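You operate a simulated robot arm through the tools that you are given. There is no shell and no other tool.

Carry out the task below with a simulated two-armed robot. There is one attempt and no reset: what you move stays moved.

TASK
Pick up the green-capped sample bottle with one hand, pass it to the other hand and put it on the top of the control box. Set down upright: green-capped sample bottle.
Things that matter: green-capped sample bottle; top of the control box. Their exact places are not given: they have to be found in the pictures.

It is judged by the outcome, as a careful person would: the job done as asked, and still so three seconds after it is handed in. It fails if anything else is knocked over, pushed out of place, dropped, spilled or broken.

THE ROBOT
Two 7-joint arms with two-finger parallel grippers on one trunk, on a base that moves. Base frame: it is fixed to the floor where the robot stands at the start and does not move with it; the origin is under the middle of the robot, x ahead of it, y to its left, z up; the surface under the hand at the start is at about z = 850. Lengths are in mm, angles in degrees, forces in N, time in s.
The left shoulder is at the start at [70, 130, 1212], the right one opposite. With the tool pointing down near the work surface each hand reaches from about 100 to 500 mm from the robot's upright axis, wherever it stands, measured 20 degrees to its own side. Places, roughly: green-capped sample bottle (7x7x22 cm) [500, 100, 900]; top of the control box (35x16 cm) [-3280, -80, 940]. Payload 1.57 kg a hand.
The TCP of each hand is the grasp point between the finger pads, 30 mm short of the fingertips. In the tool frame z runs along the fingers and y along their closing line. Largest opening 80 mm; finger width 17, thickness 12; the body of the gripper, 40 by 82 mm, starts 80 mm behind the TCP.
Orientation is that of the tool frame in the base frame, as a unit quaternion [x, y, z, w]. With the fingers straight down and closing along the base's y, the tool's x points along the base's -x, its y along +y and its z along -z.

THE INTERFACE
- The arms move only by the tool play_rows. It takes "left_increments", "right_increments" or both (then of equal length, played together; a hand with none holds still); each is a list of rows, each an object (a shift or turn left out is 0, a gripper value left out holds the last) with "dr": the turn, a rotation vector about the tool's x, y, z in degrees, a list of three; "offset": the shift along the tool's x, y, z in mm, a list of three; "gripper": the gripper command, from -1 (fully open) to 1 (shut), values between in proportion. In form: [{"dr": [ax, ay, az], "offset": [tx, ty, tz], "gripper": gripper}, ...]. A call has 1 to 20 rows; each row is the pose to reach, as a shift and turn from the pose commanded when the call began, along the tool's axes at that moment. Each row takes 0.2 s and may step no farther than 50 mm and 8.6 degrees from the row before; otherwise, or with a gripper value out of range, the whole call is refused. A pose out of reach is approached as far as the arm can. The call stops where the force on the tool passes 40 N (or 10 N more than at its start, if that is more) or the arm is blocked; 0.2 s more then pass. The fingers move at their own pace (about 108 mm/s each) and stop on an object; they squeeze with about 40 N. The grip force told is the motor's: it shows also when the fingers shut on nothing. Time passes only in rows, and 0.2 s behind the last, so rows that repeat a pose let the fingers close. It gives the time, the measured TCP pose, the force on the tool (base axes), the opening and the grip force at its end, in the units of the frame above (readings bear some noise), with the torque about the TCP (base axes, N m) and any sound that the robot's microphone picked up.
- Cameras (640 x 400 px; columns grow to the right, rows downward): "scene" is now at [124.6, 19.6, 1439.5]; the picture's right is [0.36, -0.93, 0.00], its down [-0.65, -0.25, -0.72] and it looks along [0.67, 0.26, -0.69] (base axes); focal length 277 px, centre (320, 200). "left" rides on the left gripper at [72, 7, -122] in its tool frame; the picture's right is [-0.09, 1.00, 0.00], its down [-0.84, -0.08, -0.54] and it looks along [-0.54, -0.05, 0.84] (tool axes); focal length 238 px, centre (320, 200). "right" rides on the right gripper at [72, -7, -122] in its tool frame; the picture's right is [0.09, 1.00, 0.00], its down [-0.84, 0.08, -0.54] and it looks along [-0.54, 0.05, 0.84] (tool axes); focal length 238 px, centre (320, 200).
- snapshot(camera): a new picture of that camera. It takes no simulated time.
- move_column(by): slides the trunk up (or, below 0, down) by that many mm; the arms and the scene camera ride with it, the base frame stays. It gives what a move gives, with no picture.
- base_move(legs): drives the robot by 1 to 6 legs, each [ahead, left, turn to the left] in mm, mm and degrees, along the robot's own axes; the way and the turn of a leg run together, so that a leg with both is an arc; at most 1500 mm and 180 degrees a leg. The arms and the cameras ride along, it lands a little off, and it stops where it bumps. It gives what a move gives.
- turn_head(pan, tilt): turns the head with the scene camera to pan (to the left, within 86 degrees either way) and tilt (down, from -29 to 69), counted from straight ahead of the robot. It gives what a move gives.
- measure_at(camera, pixels): for up to 12 pixels [column, row] of the newest picture of that camera ("zoom" is the newest enlarged one), the place [x, y, z] in the base frame of the surface seen there, good to about 2 mm, but the place of the scene camera against the robot may be out by one fixed shift of up to 18 mm in any direction. It takes no simulated time.
- inspect(camera, box): a new picture of the part [left, top, right, bottom] of that camera's present view, enlarged. It takes no simulated time.
- close_job(): hands the job in; it is judged then, once.

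Leave the grippers open and the arms clear of the work at the hand-in unless told otherwise.

The tools are called after ">>>" as name(argument=value, ...) on one line, values as JSON. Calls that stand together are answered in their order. play_rows: Moves the arms, as the interface text tells. Its arguments: {"type":"object","properties":{"left_increments":{"type":"array"},"right_increments":{"type":"array"}},"required":[]} The other tools are called the same way: move_column (by) moves the trunk up or down; base_move (legs) drives the base; turn_head (pan, tilt) turns the head that bears the scene camera; snapshot (camera) takes a picture; measure_at (camera, pixels) gives the place of the surface under pixels of a picture; inspect (camera, box) takes an enlarged picture of a part of a camera's view; close_job () hands the job in.

At the start:

```text
t: 0.0
left_tool_pos: [293.0, 229.1, 1125.4]
left_orientation: [0.0, 1.0, 0.0, 0.0]
left_ft_force: [0.3, -0.1, 1.3]
left_ft_torque: [0.0, 0.01, 0.0]
left_opening: 80.0
left_gripper_force: 0.0
right_tool_pos: [418.9, -61.4, 1172.0]
right_orientation: [0.0, 1.0, 0.0, 0.001]
right_ft_force: [0.2, 1.4, 1.5]
right_ft_torque: [0.04, -0.01, 0.01]
right_opening: 80.0
right_gripper_force: 0.0
trunk travel left (down, up): [-850.0, 90.0]
robot x, y, heading: [-4.6, -0.1, -0.2]
head pan, tilt (commanded): [21.4, 44.0]
```

scene: 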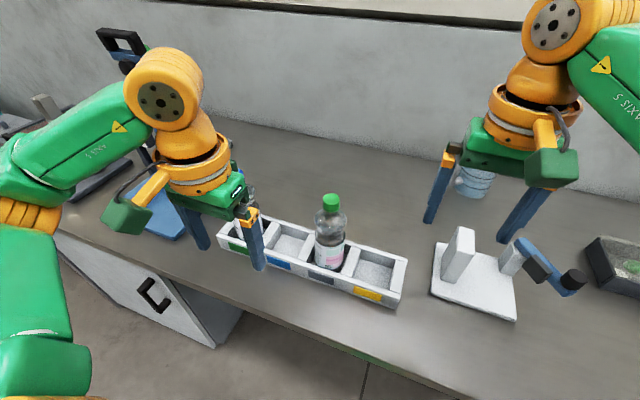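
right: 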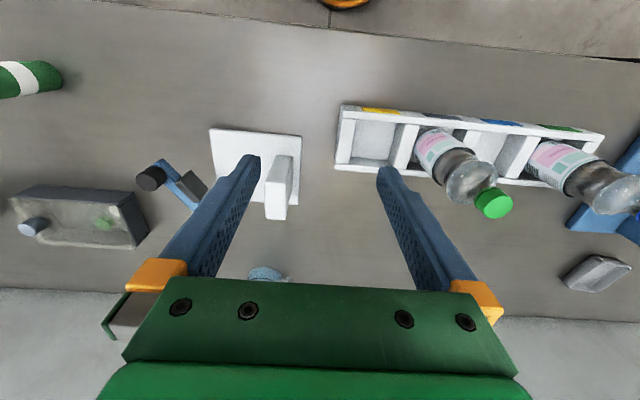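
left: 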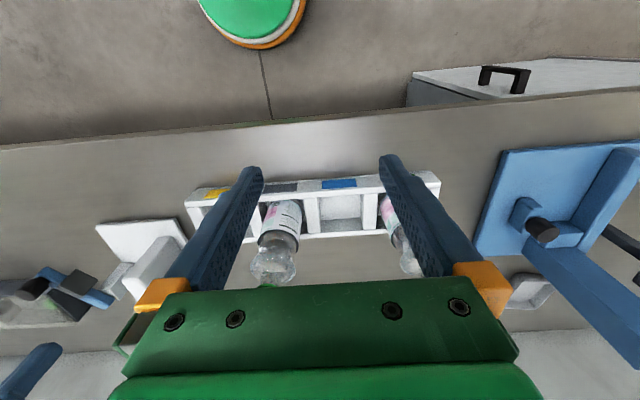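

I see a rack with a green-capped bottle at about (330, 235) in the scene picture and a second bottle hidden behind the left gripper near (245, 215). I will enlarge the view and measure the bottle and rack.

>>> inspect(camera="scene", box=[200, 170, 440, 320])

>>> measure_at(camera="scene", pixels=[[331, 198], [331, 203], [330, 225], [329, 255], [330, 270], [375, 272], [290, 243], [360, 293], [400, 262], [233, 235], [300, 180], [420, 330]])

```text
2.67 times, centred on (320, 245) of scene
```

zoom: 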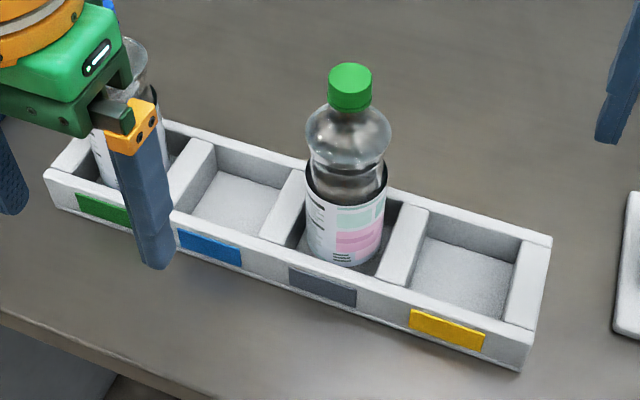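

```text
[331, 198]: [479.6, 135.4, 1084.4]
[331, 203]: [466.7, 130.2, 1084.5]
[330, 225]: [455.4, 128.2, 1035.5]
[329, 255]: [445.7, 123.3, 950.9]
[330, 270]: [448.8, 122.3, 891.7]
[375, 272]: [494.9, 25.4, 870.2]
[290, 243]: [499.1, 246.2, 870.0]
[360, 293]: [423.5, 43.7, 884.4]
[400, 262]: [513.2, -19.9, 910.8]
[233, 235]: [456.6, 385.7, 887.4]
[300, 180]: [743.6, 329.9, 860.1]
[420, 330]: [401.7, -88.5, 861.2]
```

The green-capped bottle stands in the third bay of the rack. To get around the scene camera's fixed shift, I will measure the same bottle, rack and table from the hand cameras: cap at (494, 203) in the right view, bottle body at (278, 225) in the left one.

>>> measure_at(camera="right", pixels=[[494, 203], [484, 199], [505, 205], [470, 175], [435, 150], [370, 140], [345, 165], [398, 150], [480, 240], [590, 150], [440, 60], [350, 110]])

>>> measure_at(camera="left", pixels=[[278, 225], [275, 262], [268, 286], [340, 205], [312, 215], [285, 185], [300, 160], [215, 205], [400, 240], [280, 205]])

```text
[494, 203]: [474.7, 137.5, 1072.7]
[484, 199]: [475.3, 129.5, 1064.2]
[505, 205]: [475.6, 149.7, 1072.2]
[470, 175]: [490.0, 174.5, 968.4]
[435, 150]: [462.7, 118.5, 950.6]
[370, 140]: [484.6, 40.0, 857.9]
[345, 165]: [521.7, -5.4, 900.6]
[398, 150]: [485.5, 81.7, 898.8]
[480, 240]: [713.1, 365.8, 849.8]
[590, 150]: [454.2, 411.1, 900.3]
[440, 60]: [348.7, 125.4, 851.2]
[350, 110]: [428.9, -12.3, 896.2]
```

```text
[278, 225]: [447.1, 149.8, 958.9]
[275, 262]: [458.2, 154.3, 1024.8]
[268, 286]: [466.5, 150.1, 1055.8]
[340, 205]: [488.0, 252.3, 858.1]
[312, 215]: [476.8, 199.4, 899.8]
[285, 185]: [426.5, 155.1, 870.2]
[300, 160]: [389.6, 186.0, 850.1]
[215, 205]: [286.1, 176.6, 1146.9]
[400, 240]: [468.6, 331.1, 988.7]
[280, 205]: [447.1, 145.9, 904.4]
```

The hand cameras agree on a table height of 850 and a rack top of about 900, with the cap top near z = 1073. The scene camera reads about 10 mm high. Before touching anything I will look around the room, starting to the left.

>>> turn_head(pan=86, tilt=25)

>>> snapshot(camera="scene")

>>> turn_head(pan=-86, tilt=25)

>>> snapshot(camera="scene")

```text
t: 1.4
left_tool_pos: [293.3, 229.0, 1124.8]
left_orientation: [-0.001, 1.0, 0.0, 0.0]
left_ft_force: [-0.2, 0.0, 0.4]
left_ft_torque: [0.02, 0.0, 0.01]
left_opening: 80.3
left_gripper_force: 0.2
right_tool_pos: [417.2, -60.3, 1170.6]
right_orientation: [0.0, 1.0, 0.0, 0.001]
right_ft_force: [0.0, -0.8, -0.7]
right_ft_torque: [0.01, 0.01, -0.01]
right_opening: 80.0
right_gripper_force: 0.0
trunk travel left (down, up): [-850.0, 90.0]
robot x, y, heading: [0.0, -0.7, 0.1]
head pan, tilt (commanded): [85.9, 25.0]
```

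```text
taken
```

scene: 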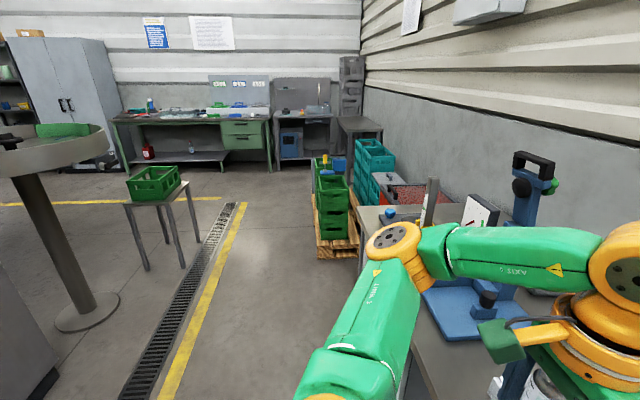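

```text
t: 4.0
left_tool_pos: [293.6, 229.7, 1124.9]
left_orientation: [-0.001, 1.0, 0.0, 0.0]
left_ft_force: [-0.1, 0.5, 0.3]
left_ft_torque: [0.0, 0.0, 0.0]
left_opening: 80.0
left_gripper_force: 0.0
right_tool_pos: [418.7, -61.2, 1170.2]
right_orientation: [0.001, 1.0, 0.0, 0.0]
right_ft_force: [0.0, -0.5, 0.0]
right_ft_torque: [0.0, -0.01, -0.02]
right_opening: 79.9
right_gripper_force: 0.0
trunk travel left (down, up): [-850.0, 90.0]
robot x, y, heading: [-3.3, 4.0, 0.0]
head pan, tilt (commanded): [-85.9, 25.0]
```

```text
taken
```

scene: 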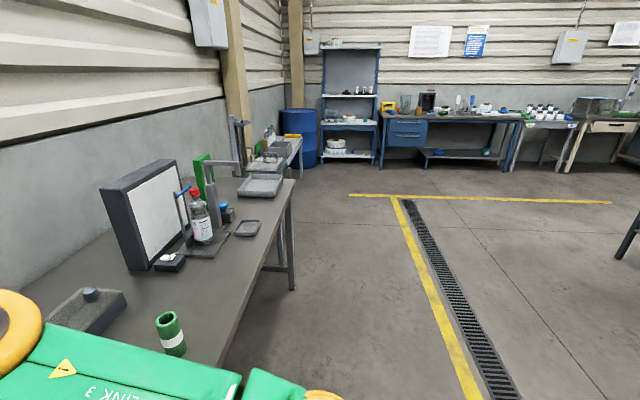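

The robot stands in a large hall. Behind it on the left are a round stand and a grey machine, seen at the left edge of the left-hand view. I will look left again and measure those obstacles, and measure some on the right as well.

>>> measure_at(camera="scene", pixels=[[630, 240], [610, 300], [635, 90], [450, 250], [480, 380], [540, 390], [380, 160], [540, 130]])

>>> turn_head(pan=86, tilt=35)

>>> snapshot(camera="scene")

>>> measure_at(camera="scene", pixels=[[10, 300], [40, 340], [85, 250], [90, 90], [20, 130], [150, 130], [190, 140], [145, 200], [15, 240], [45, 380]])

```text
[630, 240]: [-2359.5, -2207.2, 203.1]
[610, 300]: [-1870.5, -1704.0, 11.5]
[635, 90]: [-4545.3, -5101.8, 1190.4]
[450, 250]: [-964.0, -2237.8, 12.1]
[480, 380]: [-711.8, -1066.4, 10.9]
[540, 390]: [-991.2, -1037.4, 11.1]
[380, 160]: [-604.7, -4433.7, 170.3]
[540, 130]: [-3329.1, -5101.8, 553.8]
```

```text
t: 6.5
left_tool_pos: [293.7, 229.8, 1125.6]
left_orientation: [-0.001, 1.0, -0.001, 0.0]
left_ft_force: [-0.1, 0.5, -0.5]
left_ft_torque: [0.01, -0.03, -0.01]
left_opening: 80.0
left_gripper_force: 0.1
right_tool_pos: [417.6, -61.4, 1171.0]
right_orientation: [0.0, 1.0, 0.0, 0.0]
right_ft_force: [-0.1, 0.1, 0.0]
right_ft_torque: [-0.02, 0.02, 0.02]
right_opening: 79.9
right_gripper_force: 0.1
trunk travel left (down, up): [-850.0, 90.0]
robot x, y, heading: [-1.9, -1.0, -0.0]
head pan, tilt (commanded): [85.9, 35.0]
```

```text
taken
```

scene: 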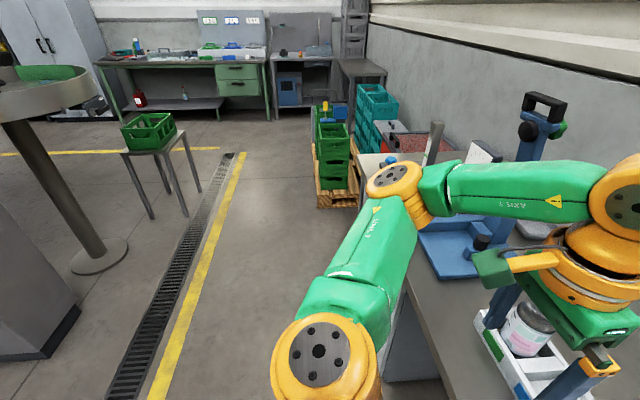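

```text
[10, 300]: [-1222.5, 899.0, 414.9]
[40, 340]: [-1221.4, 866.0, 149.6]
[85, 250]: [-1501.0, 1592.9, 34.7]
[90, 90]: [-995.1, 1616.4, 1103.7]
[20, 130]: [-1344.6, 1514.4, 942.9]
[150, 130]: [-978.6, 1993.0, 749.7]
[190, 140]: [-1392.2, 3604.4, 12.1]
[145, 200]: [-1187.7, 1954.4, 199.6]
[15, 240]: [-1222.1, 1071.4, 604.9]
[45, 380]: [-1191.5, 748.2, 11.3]
```

A grey machine has its front face at x ≈ -1222, to the left and behind. There is free floor up to there. I will back off 350 mm straight from the bench so the hands clear it, then turn right 90° and look towards the rear of the start position.

>>> base_move(legs=[[-350, 0, 0], [0, 0, -90]])

>>> turn_head(pan=-70, tilt=25)

>>> snapshot(camera="scene")

```text
t: 12.6
left_tool_pos: [-110.3, -280.7, 1124.2]
left_orientation: [0.686, 0.728, -0.001, 0.001]
left_ft_force: [-0.6, -1.0, 1.5]
left_ft_torque: [0.0, 0.02, 0.01]
left_opening: 80.3
left_gripper_force: 0.2
right_tool_pos: [-392.9, -422.8, 1170.2]
right_orientation: [0.687, 0.727, -0.001, -0.001]
right_ft_force: [0.3, 0.4, -0.8]
right_ft_torque: [0.01, -0.02, 0.01]
right_opening: 79.8
right_gripper_force: 0.2
trunk travel left (down, up): [-850.0, 90.0]
robot x, y, heading: [-356.9, -3.6, -86.9]
head pan, tilt (commanded): [85.9, 35.0]
```

```text
t: 15.0
left_tool_pos: [-111.1, -281.5, 1125.1]
left_orientation: [0.686, 0.728, 0.0, 0.0]
left_ft_force: [0.8, -0.3, 0.7]
left_ft_torque: [0.01, 0.02, 0.02]
left_opening: 79.7
left_gripper_force: 0.1
right_tool_pos: [-392.4, -422.9, 1170.9]
right_orientation: [0.686, 0.727, 0.0, 0.001]
right_ft_force: [-0.2, 0.2, 0.5]
right_ft_torque: [0.02, -0.01, 0.01]
right_opening: 80.1
right_gripper_force: 0.1
trunk travel left (down, up): [-850.0, 90.0]
robot x, y, heading: [-354.8, -3.9, -86.6]
head pan, tilt (commanded): [-70.0, 25.0]
```

```text
taken
```

scene: 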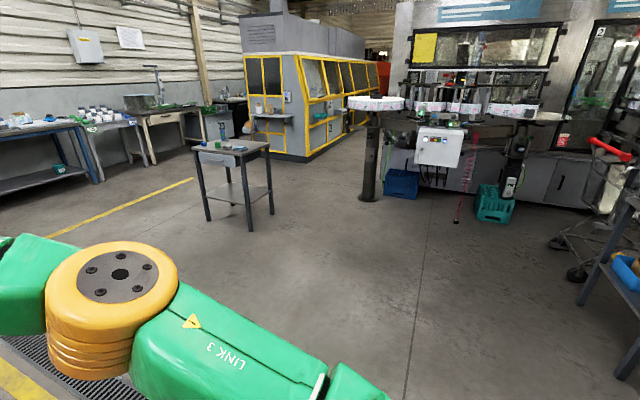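

A white control box with a small panel shows at about (438, 147), in front of a filling machine. I will enlarge it and measure its surroundings.

>>> inspect(camera="scene", box=[340, 60, 580, 210])

>>> measure_at(camera="scene", pixels=[[420, 130], [438, 130], [458, 132], [438, 150], [440, 105], [376, 104], [490, 106], [520, 115], [235, 150], [490, 205], [600, 205], [456, 220]])

```text
2.67 times, centred on (460, 135) of scene
```

zoom: 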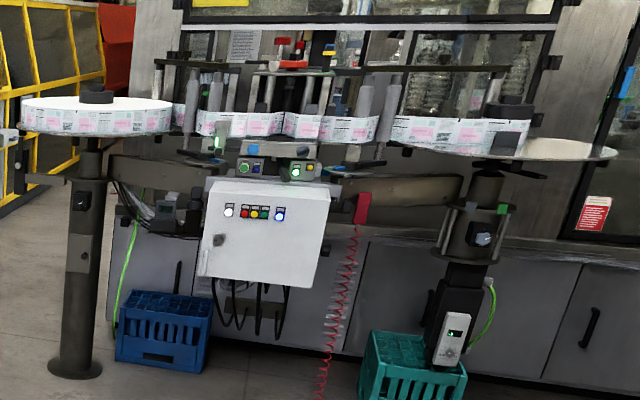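

```text
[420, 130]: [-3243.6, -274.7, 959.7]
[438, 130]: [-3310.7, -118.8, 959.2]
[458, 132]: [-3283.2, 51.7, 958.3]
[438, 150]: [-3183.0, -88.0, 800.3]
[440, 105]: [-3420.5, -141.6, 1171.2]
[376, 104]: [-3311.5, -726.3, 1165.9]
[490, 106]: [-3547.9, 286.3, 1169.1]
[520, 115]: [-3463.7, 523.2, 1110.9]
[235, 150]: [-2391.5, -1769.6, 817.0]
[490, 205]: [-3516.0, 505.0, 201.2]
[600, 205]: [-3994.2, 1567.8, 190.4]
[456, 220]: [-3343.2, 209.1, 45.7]
```

The box top reads z ≈ 958 in the scene camera, which is about 945 after its shift. It spans x about -3183 to -3345 and y about -275 to +60, with instruments behind it. I want a closer look before choosing the grasps, so I will turn to face it and drive 1400 mm along the clear floor.

>>> base_move(legs=[[0, 0, -93.4], [1400, 0, 0]])

>>> turn_head(pan=0, tilt=20)

>>> snapshot(camera="scene")

```text
t: 26.1
left_tool_pos: [-2080.9, -151.1, 1125.1]
left_orientation: [1.0, -0.03, -0.001, 0.0]
left_ft_force: [0.5, -0.4, 0.2]
left_ft_torque: [-0.01, 0.04, 0.0]
left_opening: 80.0
left_gripper_force: 0.1
right_tool_pos: [-2189.0, 147.7, 1171.4]
right_orientation: [1.0, -0.03, -0.001, 0.0]
right_ft_force: [-0.2, -0.5, -0.2]
right_ft_torque: [0.0, -0.02, 0.01]
right_opening: 80.1
right_gripper_force: 0.0
trunk travel left (down, up): [-850.0, 90.0]
robot x, y, heading: [-1777.3, 65.6, 176.4]
head pan, tilt (commanded): [-70.0, 25.0]
```

```text
t: 27.5
left_tool_pos: [-2080.8, -149.0, 1125.3]
left_orientation: [1.0, -0.029, 0.0, 0.0]
left_ft_force: [-0.1, 0.2, 0.4]
left_ft_torque: [0.02, 0.0, 0.0]
left_opening: 80.0
left_gripper_force: 0.1
right_tool_pos: [-2188.8, 147.3, 1170.5]
right_orientation: [1.0, -0.031, 0.0, 0.001]
right_ft_force: [1.2, -0.1, 0.9]
right_ft_torque: [-0.04, -0.01, 0.03]
right_opening: 79.9
right_gripper_force: 0.0
trunk travel left (down, up): [-850.0, 90.0]
robot x, y, heading: [-1772.9, 62.0, 176.4]
head pan, tilt (commanded): [0.0, 20.0]
```

```text
taken
```

scene: 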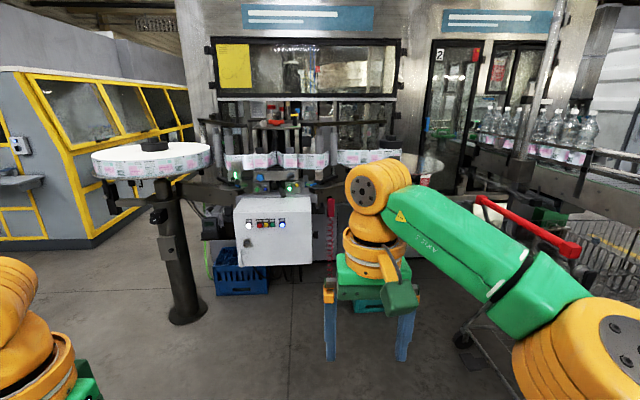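

Now I see the box straight ahead at about (273, 225), with instruments behind it. I will enlarge it and measure its top.

>>> inspect(camera="scene", box=[200, 120, 360, 220])

>>> measure_at(camera="zoom", pixels=[[140, 345], [280, 340], [430, 340], [150, 315], [280, 312], [425, 312], [250, 285], [350, 250], [280, 160], [300, 60], [160, 240], [480, 270]])

```text
4.00 times, centred on (280, 170) of scene
```

zoom: 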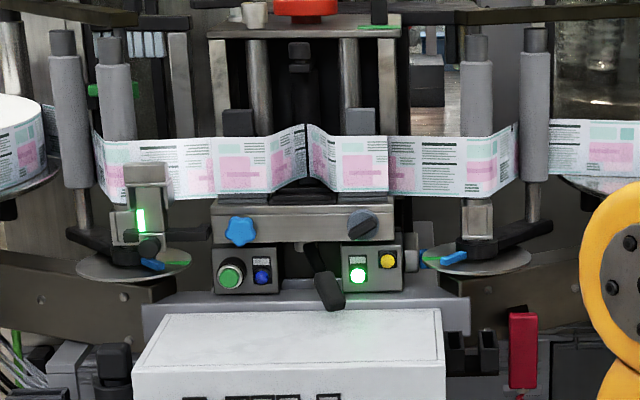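

```text
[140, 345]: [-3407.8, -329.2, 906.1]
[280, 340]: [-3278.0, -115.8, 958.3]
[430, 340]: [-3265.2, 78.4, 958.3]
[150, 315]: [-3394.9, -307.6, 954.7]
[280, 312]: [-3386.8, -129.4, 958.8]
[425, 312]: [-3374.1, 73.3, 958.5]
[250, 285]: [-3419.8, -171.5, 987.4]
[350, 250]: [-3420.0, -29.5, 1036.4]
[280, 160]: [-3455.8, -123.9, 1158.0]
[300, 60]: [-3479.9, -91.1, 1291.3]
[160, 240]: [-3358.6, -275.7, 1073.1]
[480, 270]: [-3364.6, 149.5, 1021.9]
```

The box top looks bare, with a black handle at about (330, 290) near its rear edge and button blocks behind. I will measure the corners and the overhanging parts.

>>> measure_at(camera="zoom", pixels=[[170, 316], [438, 312], [138, 368], [440, 362], [290, 366], [290, 312], [330, 305], [328, 280], [230, 275], [375, 270], [290, 225], [500, 160]])

>>> measure_at(camera="scene", pixels=[[273, 240], [273, 262], [240, 285], [185, 310], [165, 220], [150, 160], [233, 178], [285, 130], [300, 90], [365, 305], [330, 220], [425, 165]])

```text
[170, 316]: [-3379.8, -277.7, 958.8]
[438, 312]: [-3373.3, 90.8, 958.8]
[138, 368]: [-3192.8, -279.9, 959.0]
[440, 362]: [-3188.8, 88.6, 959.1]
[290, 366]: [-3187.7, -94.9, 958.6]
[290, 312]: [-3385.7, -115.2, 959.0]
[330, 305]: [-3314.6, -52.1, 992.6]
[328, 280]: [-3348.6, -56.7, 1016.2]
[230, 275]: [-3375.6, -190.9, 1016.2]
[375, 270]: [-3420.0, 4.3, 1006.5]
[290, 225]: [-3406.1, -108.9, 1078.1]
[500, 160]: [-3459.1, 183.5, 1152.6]
```

```text
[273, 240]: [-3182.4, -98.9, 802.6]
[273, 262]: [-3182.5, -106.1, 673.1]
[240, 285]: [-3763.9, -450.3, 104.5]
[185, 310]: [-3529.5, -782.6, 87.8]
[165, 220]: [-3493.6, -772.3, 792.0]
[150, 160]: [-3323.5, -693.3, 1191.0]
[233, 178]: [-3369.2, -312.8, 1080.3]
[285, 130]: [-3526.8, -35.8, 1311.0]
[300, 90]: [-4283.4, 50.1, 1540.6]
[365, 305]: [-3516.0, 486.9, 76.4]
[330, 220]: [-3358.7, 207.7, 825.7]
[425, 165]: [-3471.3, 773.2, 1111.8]
```

The box top is clear: measured corners at x -3185 to -3380, y -280 to +90, z ≈ 959 before correction. Only the black handle hangs over its rear half, near y = -52. Nothing overhangs the front half, so a fingers-down set-down will work there. I will go back to the bench: reverse 1370 mm and turn round to face it.

>>> base_move(legs=[[-1370, 0, 0], [0, 0, -176.4]])

>>> turn_head(pan=10, tilt=35)

>>> snapshot(camera="scene")

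```text
t: 41.6
left_tool_pos: [-104.8, 214.8, 1125.2]
left_orientation: [-0.007, 1.0, 0.0, 0.001]
left_ft_force: [0.1, -0.7, -0.6]
left_ft_torque: [0.0, 0.02, -0.03]
left_opening: 79.7
left_gripper_force: 0.1
right_tool_pos: [25.2, -73.5, 1170.1]
right_orientation: [-0.007, 1.0, -0.001, -0.001]
right_ft_force: [-0.6, 0.2, 0.0]
right_ft_torque: [-0.01, 0.01, 0.04]
right_opening: 79.7
right_gripper_force: 0.1
trunk travel left (down, up): [-850.0, 90.0]
robot x, y, heading: [-396.9, -19.4, 0.8]
head pan, tilt (commanded): [0.0, 20.0]
```

```text
t: 42.3
left_tool_pos: [-104.1, 215.2, 1125.5]
left_orientation: [-0.008, 1.0, 0.0, -0.001]
left_ft_force: [-0.4, 0.3, -0.2]
left_ft_torque: [0.0, 0.01, -0.02]
left_opening: 80.2
left_gripper_force: 0.1
right_tool_pos: [26.2, -73.0, 1169.9]
right_orientation: [-0.007, 1.0, 0.0, 0.0]
right_ft_force: [-0.6, -0.1, -0.6]
right_ft_torque: [0.0, -0.01, 0.02]
right_opening: 80.1
right_gripper_force: 0.0
trunk travel left (down, up): [-850.0, 90.0]
robot x, y, heading: [-392.2, -17.5, 0.8]
head pan, tilt (commanded): [10.0, 35.0]
```

```text
taken
```

scene: 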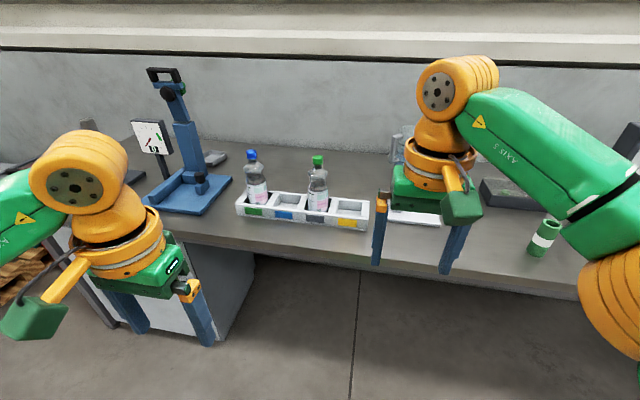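

I am facing the bench again: the blue-capped bottle is in the first bay, the green-capped one in the third, at (318, 190). I will enlarge them to measure the bottle's profile and the rack.

>>> inspect(camera="scene", box=[230, 140, 390, 240])

>>> measure_at(camera="zoom", pixels=[[353, 68], [353, 82], [353, 100], [353, 115], [353, 130], [353, 145], [353, 160], [353, 175], [353, 190], [345, 215], [345, 230], [345, 280]])

>>> measure_at(camera="zoom", pixels=[[312, 205], [388, 205], [312, 180], [388, 180], [315, 140], [385, 140], [335, 80], [368, 80], [40, 260], [550, 340], [560, 290], [280, 230]])

```text
4.00 times, centred on (310, 190) of scene
```

zoom: 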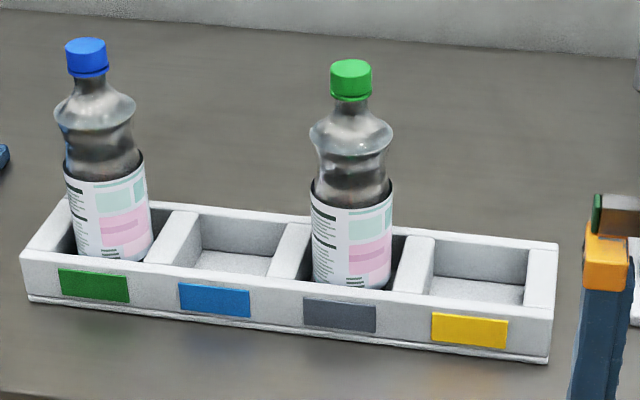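

```text
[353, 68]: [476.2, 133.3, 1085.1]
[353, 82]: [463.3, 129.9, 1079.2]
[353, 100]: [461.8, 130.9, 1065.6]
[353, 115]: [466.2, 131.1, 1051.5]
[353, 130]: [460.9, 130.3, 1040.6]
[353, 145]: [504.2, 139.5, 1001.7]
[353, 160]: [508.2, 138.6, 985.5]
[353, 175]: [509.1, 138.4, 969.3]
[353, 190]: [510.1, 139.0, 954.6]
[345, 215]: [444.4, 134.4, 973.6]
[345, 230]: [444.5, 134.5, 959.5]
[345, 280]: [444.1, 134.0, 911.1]
```

```text
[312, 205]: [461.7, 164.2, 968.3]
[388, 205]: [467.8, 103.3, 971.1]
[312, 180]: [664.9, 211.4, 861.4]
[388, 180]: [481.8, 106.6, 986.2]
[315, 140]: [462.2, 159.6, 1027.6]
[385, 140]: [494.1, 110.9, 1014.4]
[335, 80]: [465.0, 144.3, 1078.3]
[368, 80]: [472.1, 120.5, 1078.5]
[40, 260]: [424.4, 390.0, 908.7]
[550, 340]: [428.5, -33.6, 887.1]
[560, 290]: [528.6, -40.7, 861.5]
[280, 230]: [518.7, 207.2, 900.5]
```

Measured in the scene camera, the label body is about 66 mm across (x 444 to 510), the shoulder bulge about 65 mm, and the cap about 32 mm. The rack top is about 900. Plan:
- The left hand grips the label with fingers tilted forward.
- It passes the bottle to the right hand, gripping from above.
- The right hand sets it on the box.

I will drive 265 mm ahead, which leaves good reach for a forward-pointing left hand.

>>> base_move(legs=[[265, 0, 0]])

>>> snapshot(camera="left")

>>> snapshot(camera="right")

>>> snapshot(camera="scene")

```text
t: 44.2
left_tool_pos: [150.1, 219.1, 1125.7]
left_orientation: [-0.008, 1.0, 0.001, 0.002]
left_ft_force: [-0.3, 0.7, -0.1]
left_ft_torque: [-0.02, -0.02, 0.02]
left_opening: 79.9
left_gripper_force: 0.1
right_tool_pos: [278.5, -69.2, 1171.6]
right_orientation: [-0.008, 1.0, 0.0, 0.002]
right_ft_force: [-0.3, -0.2, -0.7]
right_ft_torque: [-0.02, 0.01, -0.03]
right_opening: 80.1
right_gripper_force: 0.1
trunk travel left (down, up): [-850.0, 90.0]
robot x, y, heading: [-138.8, -12.1, 0.6]
head pan, tilt (commanded): [10.0, 35.0]
```

```text
taken
```

left: 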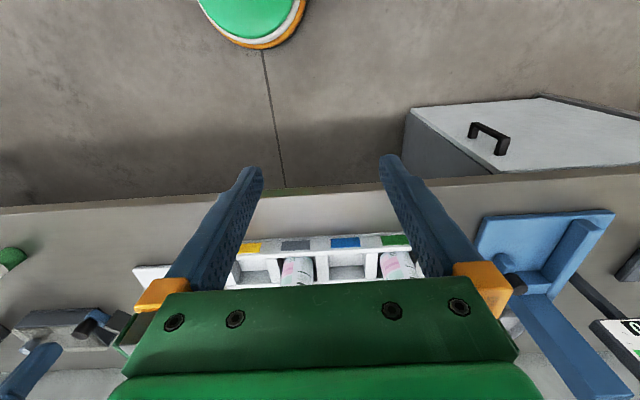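

```text
taken
```

right: 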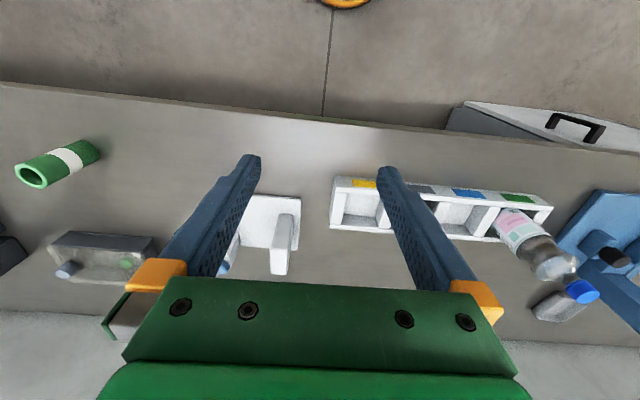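

```text
taken
```

scene: 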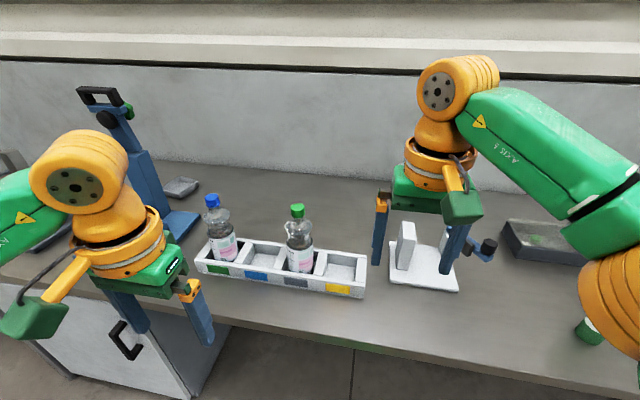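

The robot stands at x ≈ -139, and both hands are clear of everything. Now I will tilt the left hand 60° so that the fingers point forward and 30° down, moving it 180 mm ahead at z = 1125. That stays short of the rack and above the bottle tops.

>>> play_rows(left_increments=[{"dr": [0, -7.5, 0], "offset": [-22.5, 2, 0], "gripper": -1}, {"dr": [0, -15, 0], "offset": [-45, 4, 0]}, {"dr": [0, -22.5, 0], "offset": [-67.5, 6, 0]}, {"dr": [0, -30, 0], "offset": [-90, 8, 0]}, {"dr": [0, -37.5, 0], "offset": [-112.5, 10, 0]}, {"dr": [0, -45, 0], "offset": [-135, 12, 0]}, {"dr": [0, -52.5, 0], "offset": [-157.5, 14, 0]}, {"dr": [0, -60, 0], "offset": [-180, 16, 0]}, {"dr": [0, -60, 0], "offset": [-180, 16, 0]}])

>>> snapshot(camera="left")

>>> snapshot(camera="scene")

```text
t: 46.2
left_tool_pos: [331.4, 235.4, 1125.7]
left_orientation: [-0.007, 0.866, 0.004, 0.5]
left_ft_force: [-0.2, -0.2, 0.7]
left_ft_torque: [-0.01, -0.03, -0.02]
left_opening: 80.4
left_gripper_force: 0.0
right_tool_pos: [281.8, -69.8, 1170.4]
right_orientation: [-0.009, 1.0, 0.001, 0.001]
right_ft_force: [-0.3, -0.2, 0.0]
right_ft_torque: [0.0, 0.01, 0.04]
right_opening: 80.1
right_gripper_force: 0.0
trunk travel left (down, up): [-850.0, 90.0]
robot x, y, heading: [-142.5, -19.3, 0.7]
head pan, tilt (commanded): [10.0, 35.0]
```

```text
taken
```

left: 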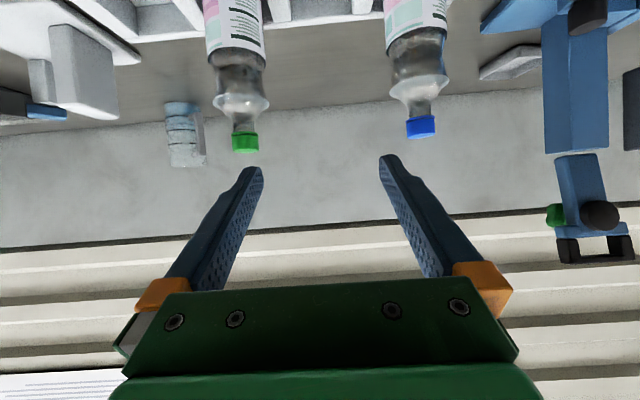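

```text
taken
```

scene: 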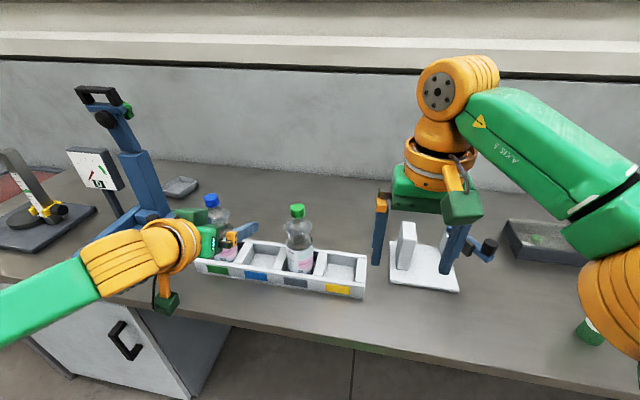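

The tilted posture works. The left camera shows the green-capped bottle upside down at columns 205-268 of the picture. I will enlarge and measure its edges.

>>> inspect(camera="left", box=[160, 0, 320, 160])

>>> measure_at(camera="left", pixels=[[237, 8], [237, 25], [237, 40], [212, 25], [262, 25], [225, 25], [250, 25], [240, 105], [245, 142], [234, 145], [256, 142], [240, 70]])

```text
2.50 times, centred on (240, 80) of left
```

zoom: 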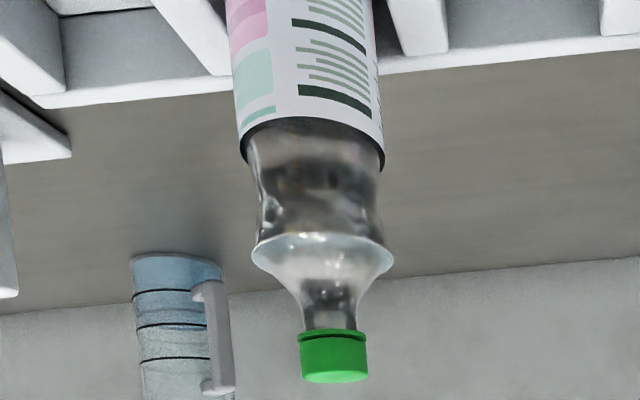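

```text
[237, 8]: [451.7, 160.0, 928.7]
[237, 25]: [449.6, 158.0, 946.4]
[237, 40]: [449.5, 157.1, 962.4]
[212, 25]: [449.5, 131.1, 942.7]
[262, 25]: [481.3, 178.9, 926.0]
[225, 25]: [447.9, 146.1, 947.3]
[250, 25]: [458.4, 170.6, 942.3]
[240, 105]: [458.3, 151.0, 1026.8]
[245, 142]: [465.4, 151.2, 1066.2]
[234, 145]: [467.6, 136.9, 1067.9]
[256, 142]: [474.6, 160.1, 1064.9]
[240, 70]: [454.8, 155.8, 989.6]
```

Fitting circles to these points gives the bottle axis at about (480, 145), body radius 33, and cap at about (480, 145) with its top near 1073. I will move the left hand sideways to y ≈ 143 while still high, then lower it to z = 937 at x ≈ 360. That keeps it in front of the rack, pointing at the label.

>>> play_rows(left_increments=[{"offset": [0, -31, 0], "gripper": -1}, {"offset": [0, -62, 0]}, {"offset": [0, -92.9, 0]}, {"offset": [30, -92.9, 23.6]}, {"offset": [60, -92.9, 47.2]}, {"offset": [90, -92.9, 70.8]}, {"offset": [120, -92.9, 94.4]}, {"offset": [149.8, -92.9, 117.9]}, {"offset": [149.8, -92.9, 117.9]}])

>>> snapshot(camera="left")

>>> snapshot(camera="scene")

```text
t: 48.2
left_tool_pos: [343.7, 145.2, 1049.5]
left_orientation: [-0.007, 0.866, 0.003, 0.5]
left_ft_force: [0.1, -0.1, 0.0]
left_ft_torque: [0.01, 0.01, -0.02]
left_opening: 80.0
left_gripper_force: 0.1
left hand out of reach, approached as far as the arm can: row 6, 7, 8, 9
right_tool_pos: [281.9, -69.8, 1170.0]
right_orientation: [-0.007, 1.0, -0.001, 0.0]
right_ft_force: [-0.5, -0.1, -0.6]
right_ft_torque: [0.01, -0.01, 0.01]
right_opening: 80.0
right_gripper_force: 0.1
trunk travel left (down, up): [-850.0, 90.0]
robot x, y, heading: [-139.7, -15.4, 0.7]
head pan, tilt (commanded): [10.0, 35.0]
```

```text
taken
```

left: 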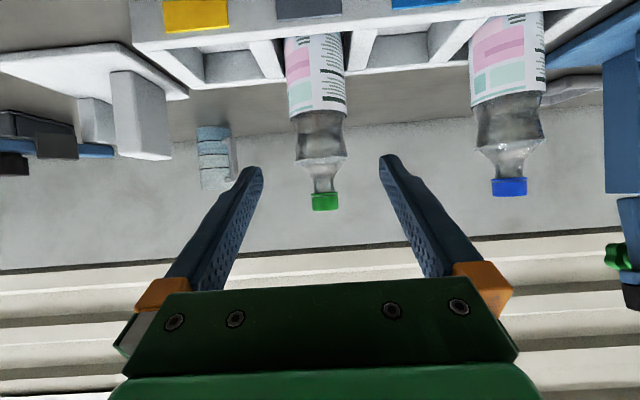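

```text
taken
```

scene: 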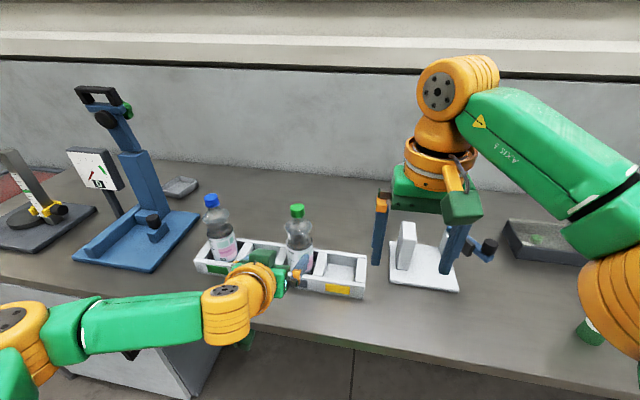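

The left hand stopped at z = 1049: with the trunk this high it cannot reach lower in this tilt. Before using the trunk, I want to know whether the commanded pose follows the reached one, so I will command 20 mm up and see where it goes.

>>> play_rows(left_increments=[{"offset": [-17.3, 0, -10]}, {"offset": [-17.3, 0, -10]}])

```text
t: 48.8
left_tool_pos: [344.7, 145.5, 1070.0]
left_orientation: [-0.007, 0.866, 0.003, 0.5]
left_ft_force: [-0.2, 0.0, 0.1]
left_ft_torque: [0.02, 0.0, 0.05]
left_opening: 80.1
left_gripper_force: 0.0
right_tool_pos: [282.1, -70.2, 1169.2]
right_orientation: [-0.008, 1.0, 0.0, 0.0]
right_ft_force: [0.4, -0.5, 0.3]
right_ft_torque: [-0.02, 0.01, -0.02]
right_opening: 79.9
right_gripper_force: 0.0
trunk travel left (down, up): [-850.0, 90.0]
robot x, y, heading: [-135.5, -16.9, 0.8]
head pan, tilt (commanded): [10.0, 35.0]
```

The commanded pose follows the reached one: the hand is now at z = 1070. Before lowering the trunk I will check how high the left arm's links and camera sit over the bench edge.

>>> snapshot(camera="scene")

>>> measure_at(camera="scene", pixels=[[15, 320], [60, 340], [140, 345], [150, 310], [220, 310], [235, 340], [245, 290], [255, 335], [330, 330], [350, 340], [230, 345], [100, 345]])

```text
taken
```

scene: 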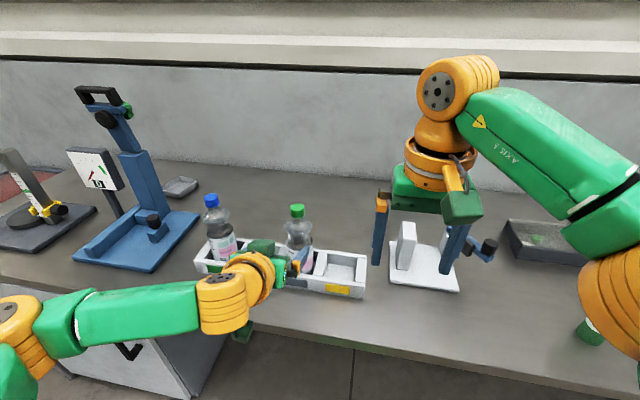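

```text
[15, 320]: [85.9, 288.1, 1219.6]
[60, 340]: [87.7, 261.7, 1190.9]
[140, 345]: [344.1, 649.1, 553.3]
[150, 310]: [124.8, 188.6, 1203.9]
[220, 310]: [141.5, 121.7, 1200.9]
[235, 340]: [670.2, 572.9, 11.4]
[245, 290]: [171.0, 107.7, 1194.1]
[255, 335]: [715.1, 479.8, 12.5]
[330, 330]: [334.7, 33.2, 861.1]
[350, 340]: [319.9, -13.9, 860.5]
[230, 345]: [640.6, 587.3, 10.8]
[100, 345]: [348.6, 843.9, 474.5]
```

The forearm is at z ≈ 1200 and x < 200, well short of the bench edge at x ≈ 330, so the trunk can come down. I will lower it 133 mm, bringing the left TCP to z ≈ 937 in front of the rack.

>>> move_column(by=-133)

>>> snapshot(camera="left")

>>> snapshot(camera="scene")

```text
t: 50.4
left_tool_pos: [344.1, 145.4, 935.9]
left_orientation: [-0.007, 0.866, 0.003, 0.5]
left_ft_force: [-0.6, 0.9, -0.7]
left_ft_torque: [-0.01, 0.02, 0.01]
left_opening: 79.6
left_gripper_force: 0.0
right_tool_pos: [280.3, -69.8, 1037.1]
right_orientation: [-0.008, 1.0, 0.0, 0.0]
right_ft_force: [0.3, 0.7, 0.2]
right_ft_torque: [0.02, 0.03, -0.01]
right_opening: 80.0
right_gripper_force: 0.1
trunk travel left (down, up): [-717.0, 223.0]
robot x, y, heading: [-135.9, -14.9, 0.9]
head pan, tilt (commanded): [10.0, 35.0]
```

```text
taken
```

left: 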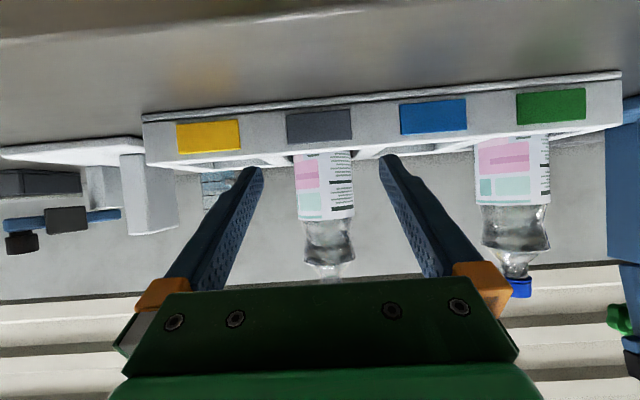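

```text
taken
```

scene: 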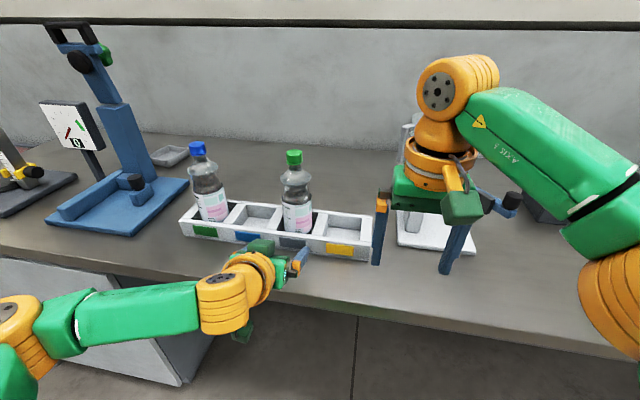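

The left hand is at z = 936 facing the bottle, which shows between the fingers at columns 297-354 of the left picture. I will measure the label edges again from here to centre the hand.

>>> measure_at(camera="left", pixels=[[300, 180], [308, 180], [317, 180], [326, 180], [335, 180], [343, 180], [350, 180], [326, 165], [326, 200], [326, 212], [300, 200], [352, 200]])

>>> inspect(camera="left", box=[230, 120, 410, 300])

```text
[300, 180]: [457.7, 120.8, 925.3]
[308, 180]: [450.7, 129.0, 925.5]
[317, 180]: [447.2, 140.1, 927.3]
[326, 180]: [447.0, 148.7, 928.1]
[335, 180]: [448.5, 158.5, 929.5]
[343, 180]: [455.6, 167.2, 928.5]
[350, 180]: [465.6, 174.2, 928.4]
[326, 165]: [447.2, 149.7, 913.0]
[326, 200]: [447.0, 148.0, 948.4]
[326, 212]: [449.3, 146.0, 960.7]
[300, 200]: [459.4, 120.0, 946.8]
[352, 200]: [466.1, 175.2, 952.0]
```

```text
2.22 times, centred on (320, 210) of left
```

zoom: 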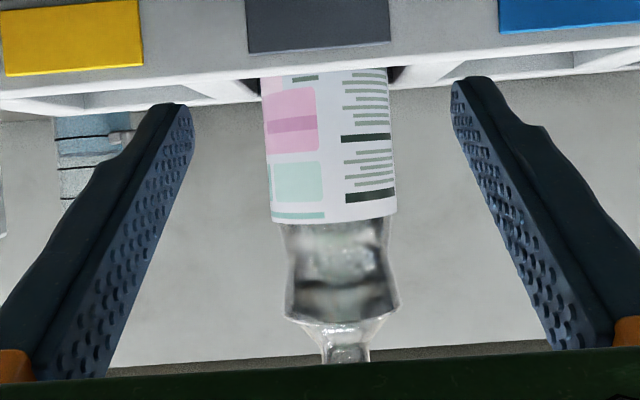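

The fit gives the bottle axis at (479.8, 145.0), radius 33. The TCP is at y = 145.4, so it is well centred. I will advance 75 mm first, putting the fingertips just short of the bottle, and look again.

>>> play_rows(left_increments=[{"offset": [-12.5, -0.4, 21.6], "gripper": -1}, {"offset": [-25, -0.9, 43.3]}, {"offset": [-37.5, -1.3, 65]}, {"offset": [-37.5, -1.3, 65]}])

>>> snapshot(camera="left")

>>> inspect(camera="scene", box=[200, 130, 400, 330])

```text
t: 51.4
left_tool_pos: [420.0, 146.4, 936.3]
left_orientation: [-0.007, 0.866, 0.004, 0.5]
left_ft_force: [0.5, -0.1, -0.2]
left_ft_torque: [-0.02, -0.02, 0.0]
left_opening: 80.2
left_gripper_force: 0.1
right_tool_pos: [283.0, -69.2, 1037.7]
right_orientation: [-0.008, 1.0, 0.0, 0.0]
right_ft_force: [0.1, 0.2, 0.1]
right_ft_torque: [-0.01, -0.01, 0.0]
right_opening: 79.9
right_gripper_force: 0.1
trunk travel left (down, up): [-717.0, 223.0]
robot x, y, heading: [-141.9, -10.4, 0.7]
head pan, tilt (commanded): [10.0, 35.0]
```

```text
taken
```

left: 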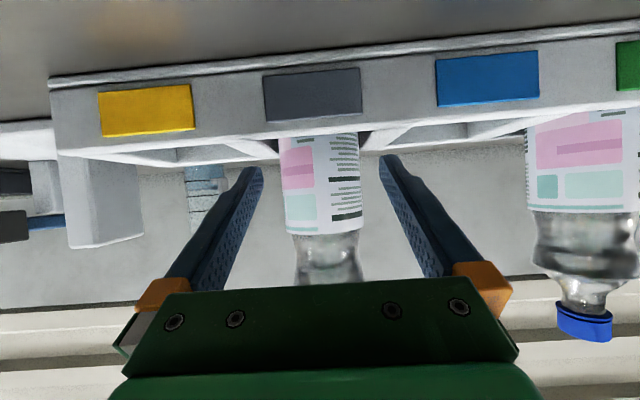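

```text
2.00 times, centred on (300, 230) of scene
```

zoom: 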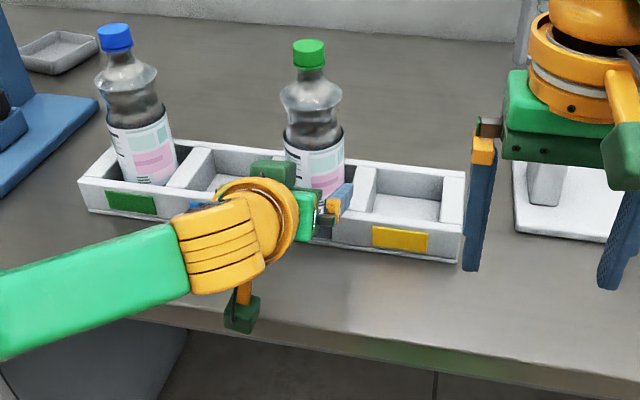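

The bottle (columns 281-365) sits between the fingertips (262 and 380), nearly centred. I will measure the label once more for the last 60 mm.

>>> measure_at(camera="left", pixels=[[284, 190], [295, 190], [309, 190], [323, 190], [337, 190], [350, 190], [360, 190], [323, 160], [323, 225]])

```text
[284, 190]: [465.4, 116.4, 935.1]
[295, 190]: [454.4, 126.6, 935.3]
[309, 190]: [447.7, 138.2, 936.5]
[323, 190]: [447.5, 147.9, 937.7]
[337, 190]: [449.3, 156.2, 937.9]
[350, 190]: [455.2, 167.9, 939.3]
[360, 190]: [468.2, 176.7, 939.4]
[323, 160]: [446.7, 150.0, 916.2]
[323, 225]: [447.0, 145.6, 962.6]
```

The axis is at about (480, 146) and the hand at y = 146.4. I will advance the last 60 mm without closing and check.

>>> play_rows(left_increments=[{"offset": [-10, -0.4, 17.3], "gripper": -1}, {"offset": [-20, -0.8, 34.6]}, {"offset": [-30, -1.2, 52]}, {"offset": [-30, -1.2, 52]}])

>>> snapshot(camera="left")

>>> inspect(camera="scene", box=[200, 130, 400, 330])

```text
t: 52.4
left_tool_pos: [480.2, 143.6, 939.0]
left_orientation: [-0.007, 0.866, 0.003, 0.5]
left_ft_force: [1.5, 0.1, 0.3]
left_ft_torque: [-0.03, 0.0, -0.01]
left_opening: 79.8
left_gripper_force: 0.2
right_tool_pos: [281.8, -70.0, 1036.3]
right_orientation: [-0.008, 1.0, 0.001, 0.0]
right_ft_force: [0.0, -0.5, 0.2]
right_ft_torque: [-0.01, 0.01, 0.02]
right_opening: 80.3
right_gripper_force: 0.0
trunk travel left (down, up): [-717.0, 223.0]
robot x, y, heading: [-138.6, -14.8, 0.6]
head pan, tilt (commanded): [10.0, 35.0]
```

```text
taken
```

left: 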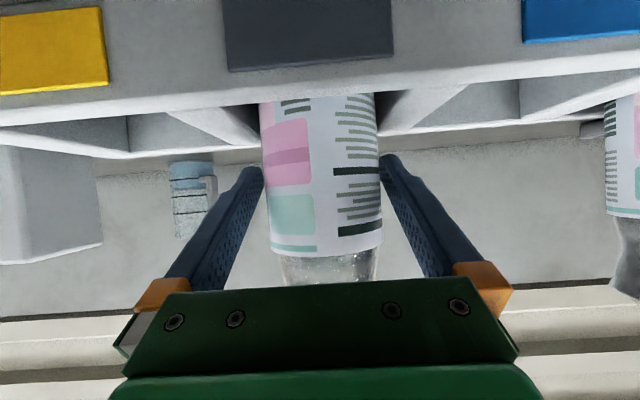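

```text
2.00 times, centred on (300, 230) of scene
```

zoom: 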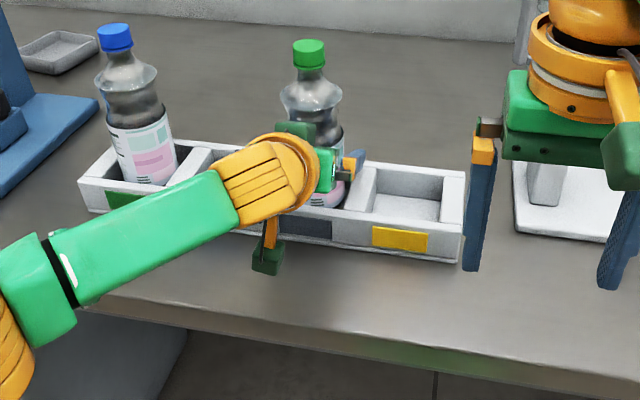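

The bottle fills the gap between the fingers symmetrically (columns 263-381), with no contact force to speak of. I will close the left gripper and hold.

>>> play_rows(left_increments=[{"gripper": 0}, {"gripper": 1}, {"gripper": 1}, {"gripper": 1}, {"gripper": 1}])

>>> snapshot(camera="left")

```text
t: 53.6
left_tool_pos: [480.3, 144.5, 939.2]
left_orientation: [-0.007, 0.866, 0.004, 0.5]
left_ft_force: [0.5, 1.5, 1.6]
left_ft_torque: [-0.03, 0.07, 0.01]
left_opening: 64.6
left_gripper_force: 40.1
right_tool_pos: [282.1, -70.1, 1037.7]
right_orientation: [-0.008, 1.0, -0.001, 0.0]
right_ft_force: [0.2, -0.4, -0.3]
right_ft_torque: [0.0, 0.0, 0.0]
right_opening: 80.0
right_gripper_force: 0.1
trunk travel left (down, up): [-717.0, 223.0]
robot x, y, heading: [-134.8, -16.1, 0.8]
head pan, tilt (commanded): [10.0, 35.0]
```

```text
taken
```

left: 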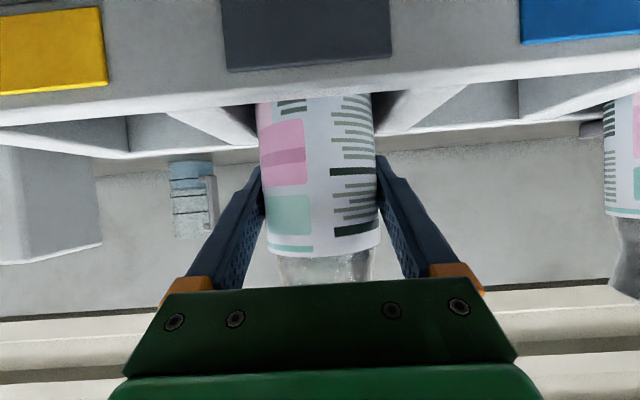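

The grip reads 40 N at 64.6 mm opening, on the label. I will lift straight up with the trunk, first 30 mm to check the grip.

>>> move_column(by=30)

>>> inspect(camera="scene", box=[200, 130, 400, 330])

```text
t: 54.3
left_tool_pos: [481.6, 142.4, 967.2]
left_orientation: [-0.008, 0.866, 0.004, 0.499]
left_ft_force: [-0.9, 0.2, -5.0]
left_ft_torque: [0.01, -0.03, -0.01]
left_opening: 64.1
left_gripper_force: 40.2
right_tool_pos: [284.0, -68.7, 1066.6]
right_orientation: [-0.009, 1.0, -0.001, -0.001]
right_ft_force: [-0.4, 0.2, -0.2]
right_ft_torque: [-0.03, 0.02, 0.0]
right_opening: 79.8
right_gripper_force: 0.0
trunk travel left (down, up): [-747.0, 193.0]
robot x, y, heading: [-140.1, -14.1, 0.8]
head pan, tilt (commanded): [10.0, 35.0]
```

```text
2.00 times, centred on (300, 230) of scene
```

zoom: 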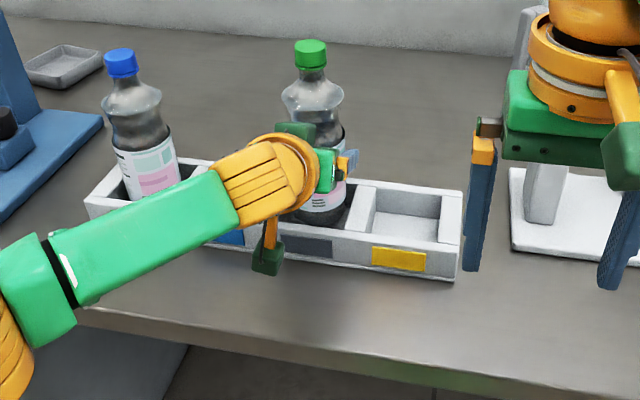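

The hand carries about 5 N, the bottle moves with it and stays upright. I will lift another 130 mm.

>>> move_column(by=130)

>>> snapshot(camera="scene")

>>> snapshot(camera="left")

```text
t: 55.9
left_tool_pos: [481.9, 143.7, 1096.3]
left_orientation: [-0.007, 0.866, 0.004, 0.499]
left_ft_force: [-1.2, 0.2, -5.3]
left_ft_torque: [0.01, -0.01, 0.01]
left_opening: 64.5
left_gripper_force: 39.4
right_tool_pos: [283.4, -70.0, 1196.9]
right_orientation: [-0.008, 1.0, -0.001, -0.001]
right_ft_force: [-0.8, -0.1, -0.4]
right_ft_torque: [-0.01, 0.03, -0.02]
right_opening: 80.3
right_gripper_force: 0.1
trunk travel left (down, up): [-877.0, 63.0]
robot x, y, heading: [-138.3, -18.3, 0.6]
head pan, tilt (commanded): [10.0, 35.0]
```

```text
taken
```

scene: 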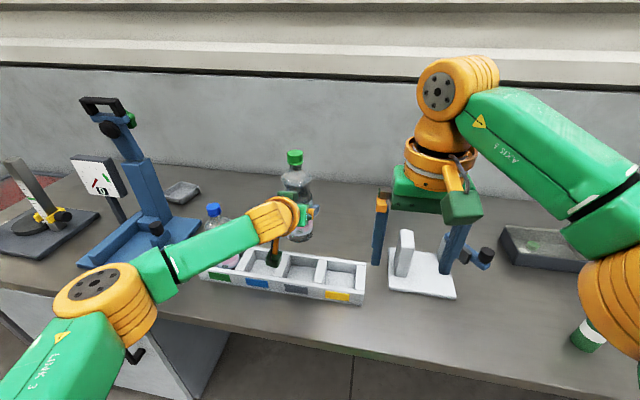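

```text
taken
```

left: 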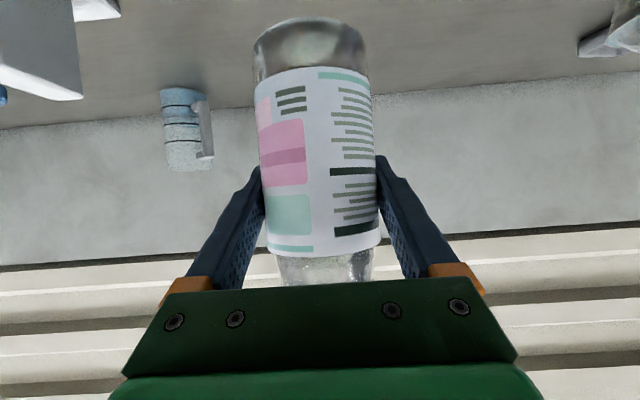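

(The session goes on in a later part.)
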